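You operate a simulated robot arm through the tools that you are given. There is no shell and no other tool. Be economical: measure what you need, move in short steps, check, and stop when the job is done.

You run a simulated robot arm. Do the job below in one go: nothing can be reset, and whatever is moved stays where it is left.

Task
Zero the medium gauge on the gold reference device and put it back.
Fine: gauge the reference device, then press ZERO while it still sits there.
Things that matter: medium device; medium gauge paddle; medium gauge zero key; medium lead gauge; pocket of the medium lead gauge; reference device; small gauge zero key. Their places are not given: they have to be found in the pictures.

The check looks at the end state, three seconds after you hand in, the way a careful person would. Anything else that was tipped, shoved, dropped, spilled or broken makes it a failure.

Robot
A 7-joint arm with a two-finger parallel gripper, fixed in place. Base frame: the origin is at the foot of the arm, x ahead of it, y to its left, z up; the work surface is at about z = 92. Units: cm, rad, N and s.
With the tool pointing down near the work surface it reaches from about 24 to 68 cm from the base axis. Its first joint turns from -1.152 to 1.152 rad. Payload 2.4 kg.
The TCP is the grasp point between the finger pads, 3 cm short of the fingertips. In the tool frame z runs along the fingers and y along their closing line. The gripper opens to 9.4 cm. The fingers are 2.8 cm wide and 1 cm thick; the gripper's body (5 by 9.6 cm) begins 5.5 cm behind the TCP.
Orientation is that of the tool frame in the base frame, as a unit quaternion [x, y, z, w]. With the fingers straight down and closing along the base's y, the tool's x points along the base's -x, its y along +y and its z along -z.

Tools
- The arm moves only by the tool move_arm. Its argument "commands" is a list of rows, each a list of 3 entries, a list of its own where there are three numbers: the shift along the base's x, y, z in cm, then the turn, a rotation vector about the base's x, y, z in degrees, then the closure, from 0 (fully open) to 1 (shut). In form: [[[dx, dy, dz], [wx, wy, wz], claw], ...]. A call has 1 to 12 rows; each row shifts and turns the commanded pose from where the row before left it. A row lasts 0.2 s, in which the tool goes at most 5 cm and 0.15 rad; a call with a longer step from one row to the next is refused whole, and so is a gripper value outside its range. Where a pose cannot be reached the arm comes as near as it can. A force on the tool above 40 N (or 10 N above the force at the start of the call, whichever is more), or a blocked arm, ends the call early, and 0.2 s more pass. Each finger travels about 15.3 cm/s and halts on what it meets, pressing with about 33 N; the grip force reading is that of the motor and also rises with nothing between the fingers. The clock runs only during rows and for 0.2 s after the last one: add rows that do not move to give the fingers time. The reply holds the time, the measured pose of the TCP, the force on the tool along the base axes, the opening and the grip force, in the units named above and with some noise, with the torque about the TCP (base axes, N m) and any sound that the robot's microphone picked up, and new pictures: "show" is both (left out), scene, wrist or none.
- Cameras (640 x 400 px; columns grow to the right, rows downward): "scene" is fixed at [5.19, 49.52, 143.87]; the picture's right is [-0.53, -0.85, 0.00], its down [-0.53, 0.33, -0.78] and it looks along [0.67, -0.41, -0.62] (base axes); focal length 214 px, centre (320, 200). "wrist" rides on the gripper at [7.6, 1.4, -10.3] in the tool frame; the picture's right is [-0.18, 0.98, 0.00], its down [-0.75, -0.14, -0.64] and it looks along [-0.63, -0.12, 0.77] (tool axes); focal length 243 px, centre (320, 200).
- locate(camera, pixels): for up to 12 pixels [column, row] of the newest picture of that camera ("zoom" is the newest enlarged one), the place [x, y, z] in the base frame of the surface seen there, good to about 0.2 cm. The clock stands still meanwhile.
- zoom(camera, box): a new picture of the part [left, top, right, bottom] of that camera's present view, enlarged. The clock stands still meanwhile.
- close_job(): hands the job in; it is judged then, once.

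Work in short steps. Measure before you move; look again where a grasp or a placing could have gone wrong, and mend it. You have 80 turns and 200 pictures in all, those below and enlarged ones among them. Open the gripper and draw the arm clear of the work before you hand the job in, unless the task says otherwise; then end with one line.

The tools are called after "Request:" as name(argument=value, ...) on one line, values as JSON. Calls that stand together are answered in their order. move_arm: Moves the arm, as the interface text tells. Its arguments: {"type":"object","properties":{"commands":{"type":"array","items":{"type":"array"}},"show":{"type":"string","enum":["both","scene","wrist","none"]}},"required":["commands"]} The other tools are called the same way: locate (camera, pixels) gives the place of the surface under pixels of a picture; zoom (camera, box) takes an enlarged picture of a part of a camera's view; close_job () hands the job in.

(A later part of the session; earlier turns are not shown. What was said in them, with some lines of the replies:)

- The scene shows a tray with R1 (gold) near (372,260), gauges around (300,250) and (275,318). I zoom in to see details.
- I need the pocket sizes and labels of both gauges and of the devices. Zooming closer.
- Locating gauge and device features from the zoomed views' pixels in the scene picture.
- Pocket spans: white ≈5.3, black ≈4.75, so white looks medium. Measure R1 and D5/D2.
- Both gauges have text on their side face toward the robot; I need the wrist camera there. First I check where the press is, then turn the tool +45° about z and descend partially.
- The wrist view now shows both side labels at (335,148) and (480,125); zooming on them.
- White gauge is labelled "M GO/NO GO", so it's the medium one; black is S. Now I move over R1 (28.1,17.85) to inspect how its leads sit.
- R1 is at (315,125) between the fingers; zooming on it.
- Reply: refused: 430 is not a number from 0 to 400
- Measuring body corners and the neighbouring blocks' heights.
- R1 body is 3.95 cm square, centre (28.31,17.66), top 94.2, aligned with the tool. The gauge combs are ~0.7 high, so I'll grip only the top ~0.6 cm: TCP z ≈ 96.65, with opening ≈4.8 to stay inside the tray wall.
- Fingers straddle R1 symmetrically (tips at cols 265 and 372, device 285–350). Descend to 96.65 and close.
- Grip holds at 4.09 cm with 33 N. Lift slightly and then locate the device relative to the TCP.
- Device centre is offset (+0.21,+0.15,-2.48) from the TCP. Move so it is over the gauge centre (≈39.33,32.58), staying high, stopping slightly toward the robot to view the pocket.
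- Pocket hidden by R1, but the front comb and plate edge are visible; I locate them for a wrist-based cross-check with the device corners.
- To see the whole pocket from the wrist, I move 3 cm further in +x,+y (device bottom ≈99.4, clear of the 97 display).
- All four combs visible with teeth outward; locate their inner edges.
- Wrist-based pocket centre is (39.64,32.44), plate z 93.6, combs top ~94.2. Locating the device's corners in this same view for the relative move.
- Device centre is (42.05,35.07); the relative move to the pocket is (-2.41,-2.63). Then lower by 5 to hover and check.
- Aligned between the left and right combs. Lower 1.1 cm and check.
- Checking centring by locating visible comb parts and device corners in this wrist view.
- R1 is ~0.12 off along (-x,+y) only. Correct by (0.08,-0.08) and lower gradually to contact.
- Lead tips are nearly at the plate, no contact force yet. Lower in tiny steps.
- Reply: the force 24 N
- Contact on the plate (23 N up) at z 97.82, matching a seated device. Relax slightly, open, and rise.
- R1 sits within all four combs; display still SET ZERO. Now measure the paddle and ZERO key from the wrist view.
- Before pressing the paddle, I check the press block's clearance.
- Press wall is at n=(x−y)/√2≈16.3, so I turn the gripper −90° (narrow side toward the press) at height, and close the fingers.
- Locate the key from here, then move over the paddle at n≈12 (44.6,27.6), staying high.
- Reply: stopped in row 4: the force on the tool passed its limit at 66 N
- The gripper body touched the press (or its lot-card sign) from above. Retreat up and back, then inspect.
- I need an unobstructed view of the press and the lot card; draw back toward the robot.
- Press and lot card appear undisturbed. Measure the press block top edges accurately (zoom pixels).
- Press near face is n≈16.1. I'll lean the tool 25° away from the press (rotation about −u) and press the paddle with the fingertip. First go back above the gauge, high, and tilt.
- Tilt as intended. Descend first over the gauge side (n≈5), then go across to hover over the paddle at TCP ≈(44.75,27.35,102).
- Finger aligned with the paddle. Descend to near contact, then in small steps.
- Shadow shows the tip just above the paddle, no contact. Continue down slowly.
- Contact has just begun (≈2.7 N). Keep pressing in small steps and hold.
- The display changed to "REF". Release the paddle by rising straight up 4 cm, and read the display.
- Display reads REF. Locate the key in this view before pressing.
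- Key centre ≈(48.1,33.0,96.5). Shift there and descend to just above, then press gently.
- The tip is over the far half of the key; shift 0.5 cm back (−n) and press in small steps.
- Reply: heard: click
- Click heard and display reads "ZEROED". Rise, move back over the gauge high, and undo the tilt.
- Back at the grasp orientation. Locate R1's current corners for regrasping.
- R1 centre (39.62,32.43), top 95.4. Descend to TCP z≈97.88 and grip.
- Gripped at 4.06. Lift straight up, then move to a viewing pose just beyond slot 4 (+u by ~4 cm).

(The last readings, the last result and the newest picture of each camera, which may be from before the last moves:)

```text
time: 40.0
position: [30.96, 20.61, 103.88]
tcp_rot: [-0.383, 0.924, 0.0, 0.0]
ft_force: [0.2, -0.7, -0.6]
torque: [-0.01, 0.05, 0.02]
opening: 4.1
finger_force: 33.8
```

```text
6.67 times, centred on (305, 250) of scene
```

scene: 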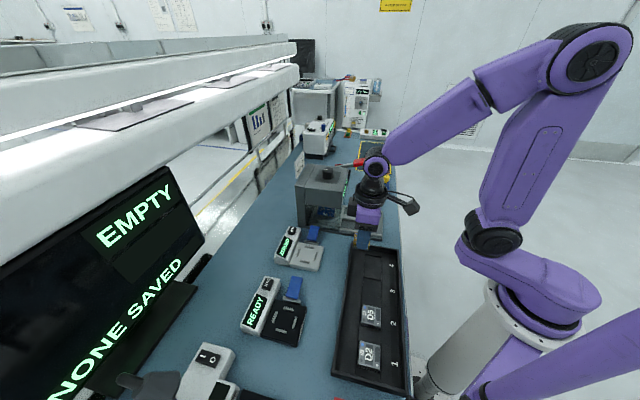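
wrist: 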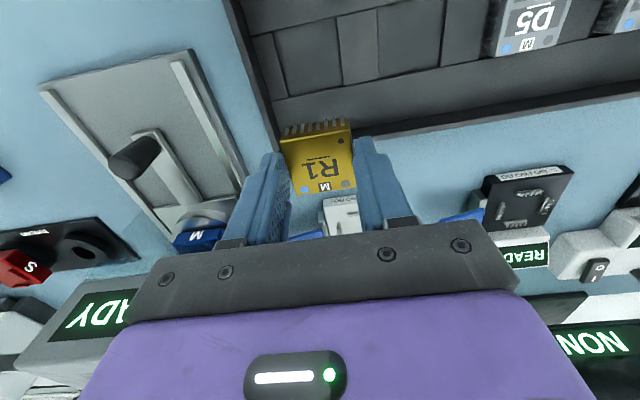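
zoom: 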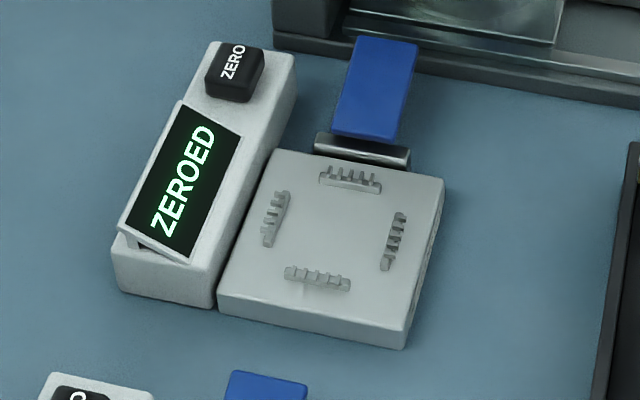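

Still ZEROED. Slot 4's recess corners are visible; locate those and the device corners.

Request:
locate(camera="zoom", pixels=[[192, 94], [363, 52], [384, 243], [231, 274], [280, 165], [430, 140]])

Request:
zoom(camera="wrist", box=[225, 80, 415, 230])

Request:
locate(camera="zoom", pixels=[[220, 165], [395, 137], [413, 281], [263, 303]])

```text
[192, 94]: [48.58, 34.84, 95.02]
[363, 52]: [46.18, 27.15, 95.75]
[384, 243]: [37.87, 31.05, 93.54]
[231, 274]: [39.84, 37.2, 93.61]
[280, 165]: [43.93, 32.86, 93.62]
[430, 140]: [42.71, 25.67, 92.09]
```

```text
2.67 times, centred on (320, 155) of wrist
```

zoom: 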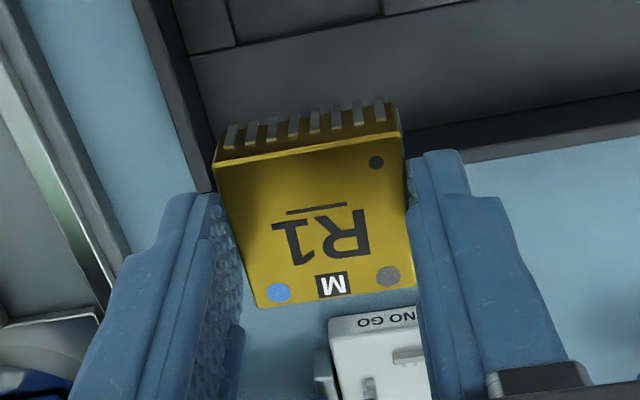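

```text
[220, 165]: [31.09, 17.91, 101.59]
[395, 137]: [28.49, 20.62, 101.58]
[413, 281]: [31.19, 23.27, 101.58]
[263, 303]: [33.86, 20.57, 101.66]
```

The first locate hit the scene zoom; redo slot corners with wrist pixels. Device centre is (31.16,20.59,101.6).

Request:
locate(camera="wrist", pixels=[[287.2, 32.9], [346.5, 18.5], [354, 84.7], [301, 95.5], [318, 58], [370, 49]])

```text
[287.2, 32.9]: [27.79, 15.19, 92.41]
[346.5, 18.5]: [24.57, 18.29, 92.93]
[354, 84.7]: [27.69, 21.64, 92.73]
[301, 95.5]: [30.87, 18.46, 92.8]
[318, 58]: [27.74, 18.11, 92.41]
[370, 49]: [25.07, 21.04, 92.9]
```

Slot centre appears ~0.9 cm different from R1's original place, so I check whether the tray has shifted, using the same zoom box as at the start.

Request:
zoom(camera="scene", box=[350, 240, 400, 280])

Request:
zoom(camera="scene", box=[330, 240, 410, 390])

Request:
locate(camera="wrist", pixels=[[283, 33], [297, 96], [350, 17], [357, 84], [380, 11], [262, 35], [282, 100]])

```text
10.00 times, centred on (375, 260) of scene
```

zoom: 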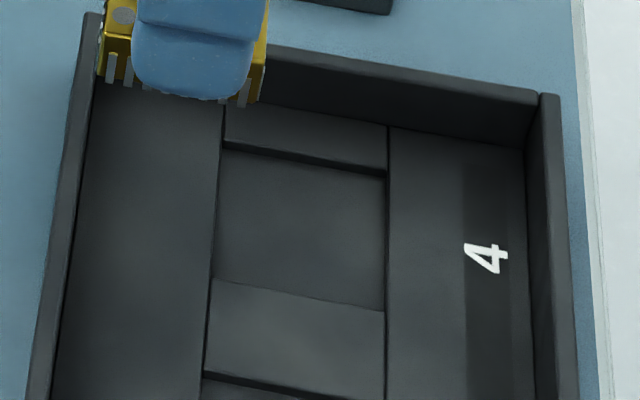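

```text
2.67 times, centred on (370, 315) of scene
```

zoom: 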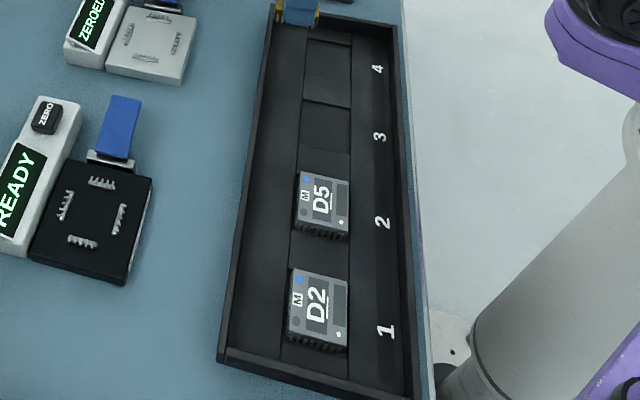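

```text
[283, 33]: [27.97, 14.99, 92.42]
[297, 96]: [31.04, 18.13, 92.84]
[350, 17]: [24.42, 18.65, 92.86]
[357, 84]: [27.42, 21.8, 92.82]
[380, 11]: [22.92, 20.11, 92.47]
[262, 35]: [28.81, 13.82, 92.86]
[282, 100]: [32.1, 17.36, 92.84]
```

The tray has not moved. Cross-check the slot's edges in the scene view.

Request:
zoom(camera="scene", box=[350, 240, 400, 280])

Request:
locate(camera="zoom", pixels=[[227, 138], [384, 168], [218, 286], [382, 314], [222, 156], [384, 182], [300, 225], [235, 112], [385, 135], [216, 260], [380, 250]])

```text
10.00 times, centred on (375, 260) of scene
```

zoom: 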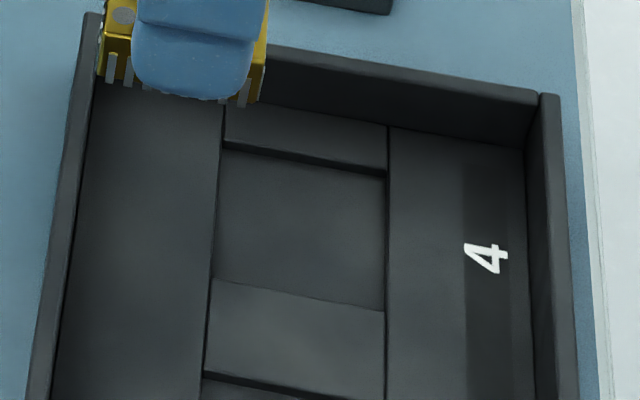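

```text
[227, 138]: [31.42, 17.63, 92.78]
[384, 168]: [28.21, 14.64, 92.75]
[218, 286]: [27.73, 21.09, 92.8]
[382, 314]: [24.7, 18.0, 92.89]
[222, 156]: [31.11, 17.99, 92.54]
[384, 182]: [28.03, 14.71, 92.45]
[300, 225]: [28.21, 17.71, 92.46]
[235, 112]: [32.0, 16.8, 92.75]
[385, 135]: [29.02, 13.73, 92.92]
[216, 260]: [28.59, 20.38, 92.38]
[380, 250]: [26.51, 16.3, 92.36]
```

Scene view says the slot is centred where R1 was originally (27.96,17.87 vs R1 28.1,17.9 in the same camera), so return R1 to its original place: relative move (-2.85,-3.0), then lower to a hover.

Request:
move_arm(commands=[[[-1.4, -1.5, 0], [0, 0, 0], 0.7], [[-1.45, -1.5, 0], [0, 0, 0], 0.7], [[0, 0, -2], [0, 0, 0], 0.7], [[0, 0, -2], [0, 0, 0], 0.7], [[0, 0, -1.6], [0, 0, 0], 0.7], [[0, 0, 0], [0, 0, 0], 0.7]])

Request:
zoom(camera="wrist", box=[240, 80, 400, 210])

Request:
zoom(camera="scene", box=[345, 235, 405, 285])

```text
time: 41.4
position: [28.23, 17.39, 98.26]
tcp_rot: [-0.383, 0.924, 0.0, 0.0]
ft_force: [-0.1, 0.6, -0.7]
torque: [0.0, 0.01, 0.01]
opening: 4.08
finger_force: 33.2
```

scene: 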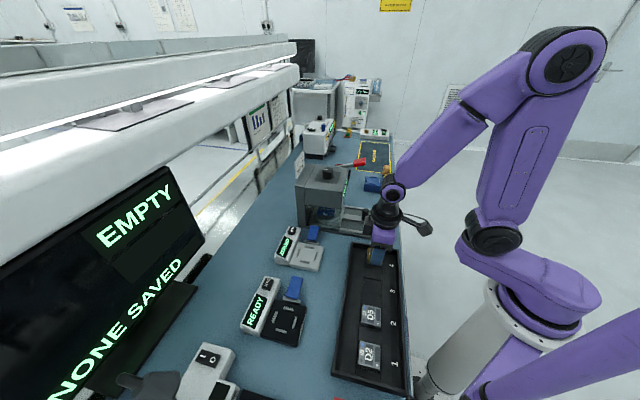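
wrist: 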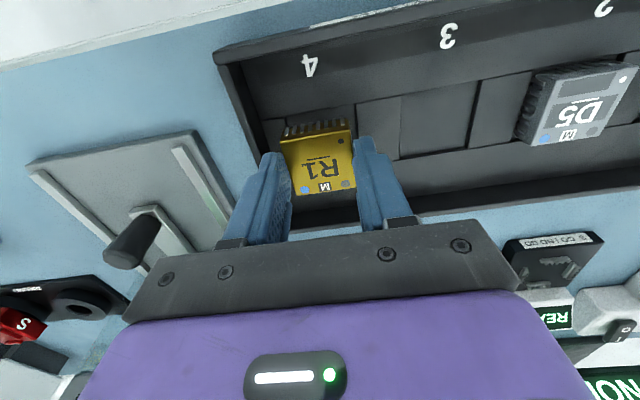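

```text
3.08 times, centred on (320, 145) of wrist
```

zoom: 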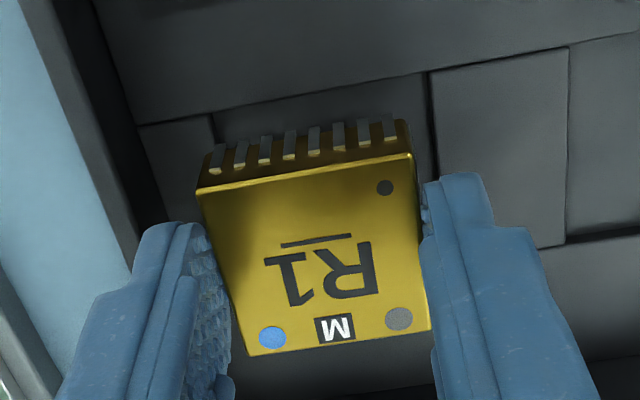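

```text
8.00 times, centred on (375, 260) of scene
```

zoom: 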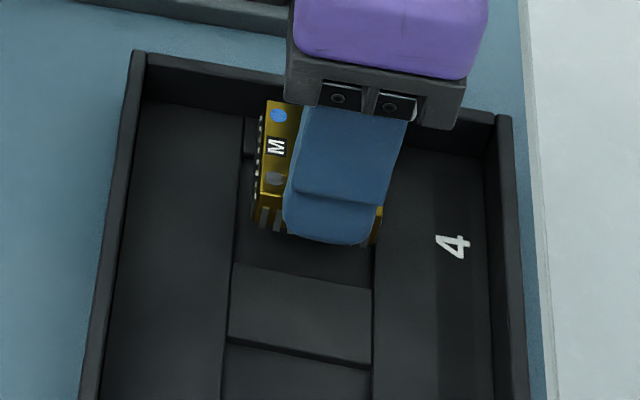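

Comparing lead tips with the slot edges after parallax, R1 sits ~0.2 cm toward the end wall. Shift (-0.12,+0.12), lower 0.9 and recheck.

Request:
move_arm(commands=[[[-0.12, 0.12, 0], [0, 0, 0], 0.7], [[0, 0, -0.5], [0, 0, 0], 0.7], [[0, 0, -0.4], [0, 0, 0], 0.7], [[0, 0, 0], [0, 0, 0], 0.7]], show="wrist")

Request:
zoom(camera="wrist", box=[250, 80, 390, 180])

Request:
zoom(camera="scene", box=[350, 240, 400, 280])

```text
time: 42.4
position: [27.98, 17.43, 97.33]
tcp_rot: [-0.383, 0.924, 0.0, 0.0]
ft_force: [0.2, -0.4, -0.1]
torque: [0.02, -0.04, -0.03]
opening: 4.08
finger_force: 33.3
```

wrist: 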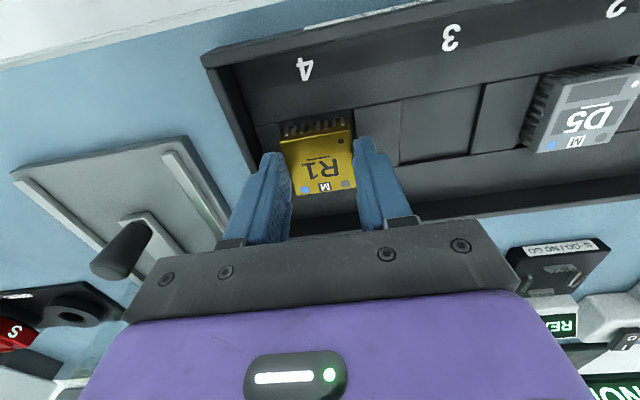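

```text
4.00 times, centred on (320, 130) of wrist
```

zoom: 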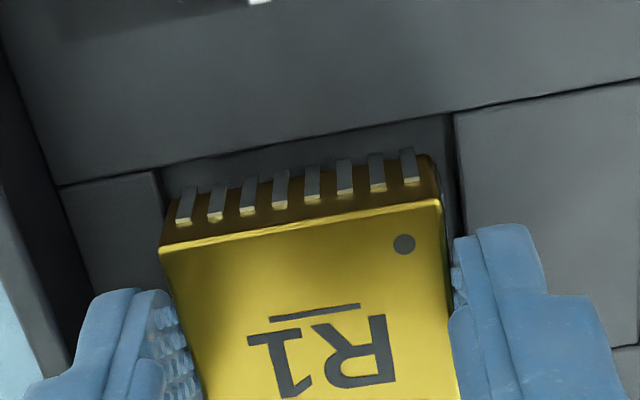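

```text
10.00 times, centred on (375, 260) of scene
```

zoom: 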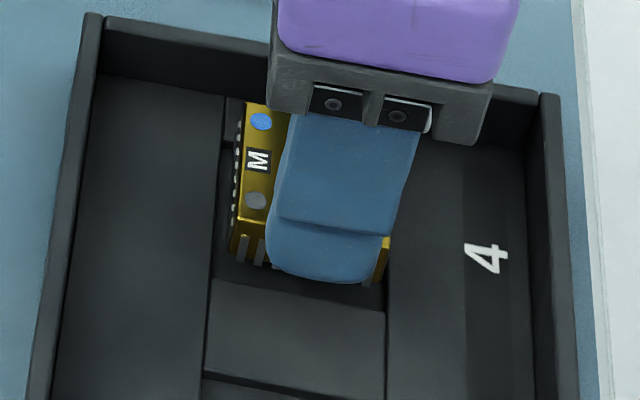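

The slot corners now match their image positions in the original grasp pose (278.8/353.8 vs 278.7/354.7). Lower the remaining ~0.6 gently.

Request:
move_arm(commands=[[[0, 0, -0.2], [0, 0, 0], 0.7], [[0, 0, -0.2], [0, 0, 0], 0.7], [[0, 0, -0.1], [0, 0, 0], 0.7], [[0, 0, 0], [0, 0, 0], 0.7]], show="wrist")

Request:
zoom(camera="wrist", box=[250, 80, 390, 180])

```text
time: 43.4
position: [28.13, 17.46, 96.83]
tcp_rot: [-0.382, 0.924, 0.0, -0.001]
ft_force: [0.0, 0.4, -0.6]
torque: [-0.03, -0.02, -0.02]
opening: 4.11
finger_force: 32.5
```

wrist: 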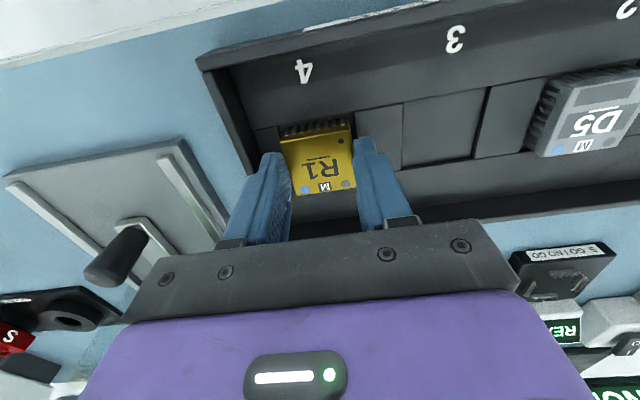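

```text
4.00 times, centred on (320, 130) of wrist
```

zoom: 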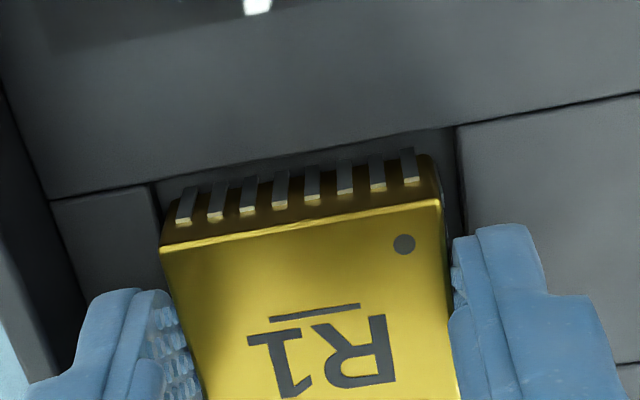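

Leads are inside the recess with clearance both sides, no contact yet. Lower a little more until touching.

Request:
move_arm(commands=[[[0, 0, -0.08], [0, 0, 0], 0.7], [[0, 0, -0.08], [0, 0, 0], 0.7], [[0, 0, 0], [0, 0, 0], 0.7]], show="none")

```text
time: 44.2
position: [28.12, 17.49, 96.76]
tcp_rot: [-0.382, 0.924, 0.0, 0.0]
ft_force: [0.2, -0.4, -0.8]
torque: [-0.02, -0.02, 0.0]
opening: 4.08
finger_force: 33.0
```

Request:
move_arm(commands=[[[0, 0, -0.07], [0, 0, 0], 0.7], [[0, 0, 0], [0, 0, 0], 0.7]], show="none")

```text
time: 44.8
position: [28.09, 17.6, 96.63]
tcp_rot: [-0.383, 0.924, 0.0, 0.0]
ft_force: [-0.5, -0.5, 0.1]
torque: [0.02, 0.0, 0.01]
opening: 4.1
finger_force: 33.0
```

No contact force yet (0.1 N); another small step.

Request:
move_arm(commands=[[[0, 0, -0.07], [0, 0, 0], 0.7], [[0, 0, 0], [0, 0, 0], 0.7]], show="none")

```text
time: 45.4
position: [28.1, 17.49, 96.53]
tcp_rot: [-0.383, 0.924, 0.001, 0.0]
ft_force: [-3.9, -0.3, 21.5]
torque: [-0.09, 0.12, -0.03]
opening: 4.08
finger_force: 32.8
```

Contact (21 N). Relax slightly, open inside the tray limit, and rise straight up.

Request:
move_arm(commands=[[[0, 0, 0.07], [0, 0, 0], 0.7], [[0, 0, 0], [0, 0, 0], 0.5], [[0, 0, 0], [0, 0, 0], 0.47], [[0, 0, 1], [0, 0, 0], 0.47], [[0, 0, 3], [0, 0, 0], 0.47], [[0, 0, 3], [0, 0, 0], 0.47], [[0, 0, 0], [0, 0, 0], 0.3]])

Request:
zoom(camera="wrist", box=[240, 60, 400, 180])

Request:
zoom(camera="scene", box=[350, 240, 400, 280])

```text
time: 47.0
position: [28.02, 17.45, 103.49]
tcp_rot: [-0.381, 0.924, 0.0, 0.0]
ft_force: [-0.2, 0.6, -0.1]
torque: [-0.03, 0.03, -0.03]
opening: 6.58
finger_force: 0.1
```

scene: 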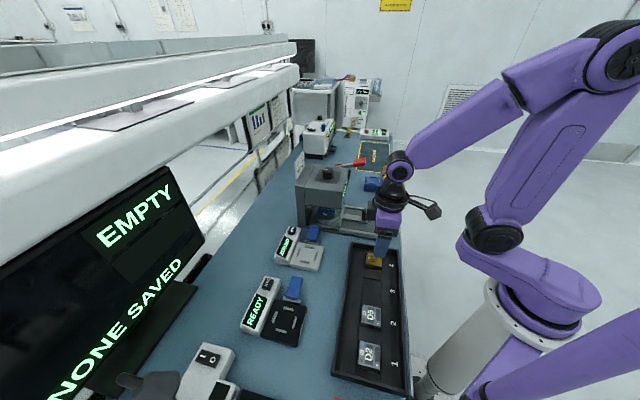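
wrist: 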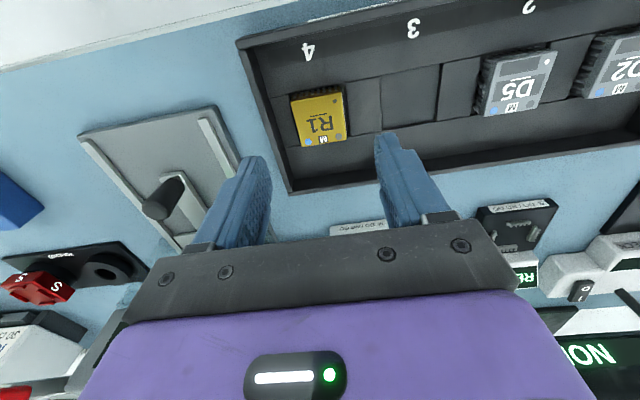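

```text
3.33 times, centred on (320, 120) of wrist
```

zoom: 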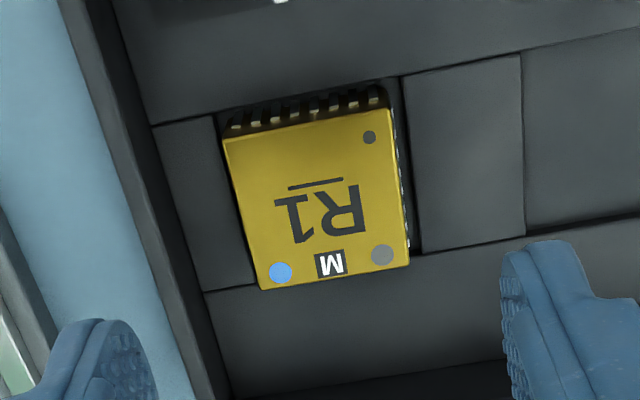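

```text
10.00 times, centred on (375, 260) of scene
```

zoom: 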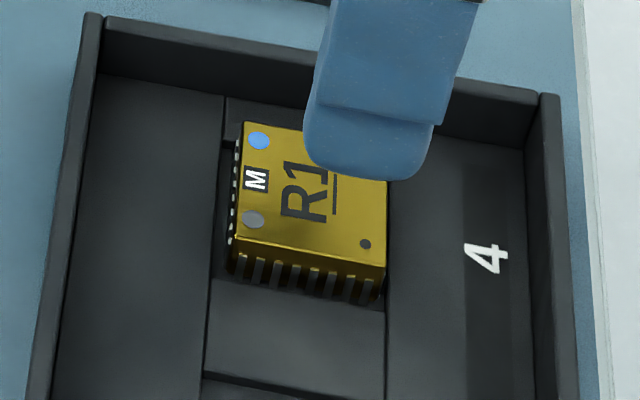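

R1 is back in slot 4. Check it lies flat at the original height.

Request:
locate(camera="wrist", pixels=[[292.5, 101.5], [338, 92], [346, 135.5], [305, 145], [317, 120]])

Request:
move_arm(commands=[[[0, 0, 3], [0, 0, 0], 0.2], [[0, 0, 4], [0, 0, 0], 0], [[0, -3, 3], [0, 0, 0], 0], [[0, -4, 2], [0, 0, 0], 0], [[0, -3, 0], [0, 0, 0], 0]])

Request:
zoom(camera="scene", box=[350, 240, 400, 280])

Request:
zoom(camera="scene", box=[230, 130, 410, 350])

```text
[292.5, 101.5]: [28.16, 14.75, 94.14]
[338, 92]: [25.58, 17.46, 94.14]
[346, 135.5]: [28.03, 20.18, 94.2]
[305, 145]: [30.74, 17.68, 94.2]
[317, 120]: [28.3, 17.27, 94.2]
```

```text
time: 48.2
position: [27.86, 7.46, 115.73]
tcp_rot: [-0.383, 0.924, 0.0, 0.0]
ft_force: [-0.6, 0.1, -0.4]
torque: [0.01, 0.0, -0.01]
opening: 9.37
finger_force: 0.0
```

scene: 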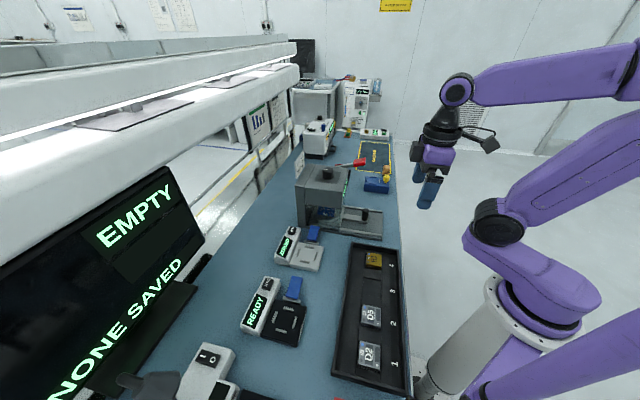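
wrist: 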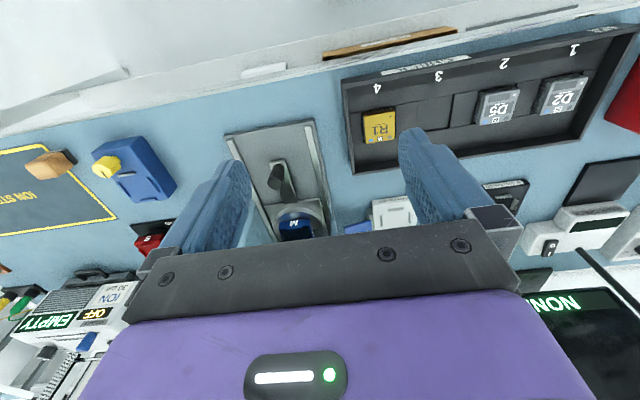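

```text
10.00 times, centred on (375, 260) of scene
```

zoom: 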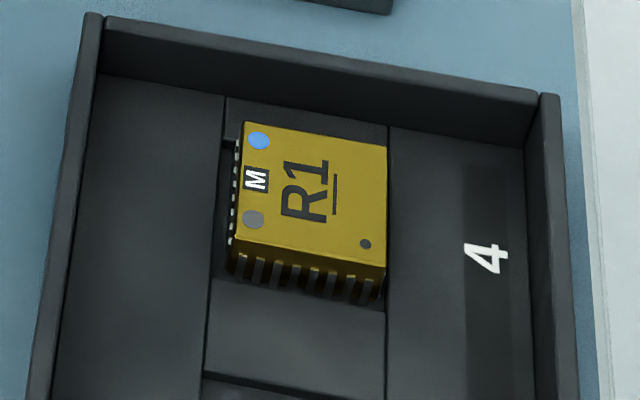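

```text
1.82 times, centred on (320, 240) of scene
```

zoom: 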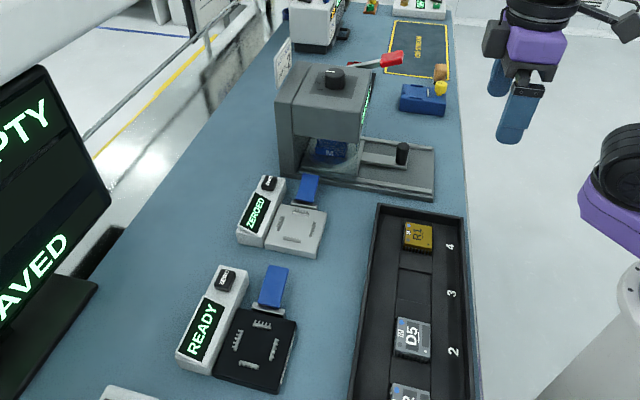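

R1 lies flat in slot 4 at its original height (94.2) and orientation. The medium gauge shows ZEROED, nothing else has moved and the arm is clear, so I hand in.

Request:
close_job()

```text
The job is handed in.
```

The medium gauge was zeroed on the gold reference device R1 and shows ZEROED; R1 is back flat in slot 4. On the first approach to the paddle the gripper hit the press (66 N, arm stopped), and later pictures show the press and its lot card unmoved.
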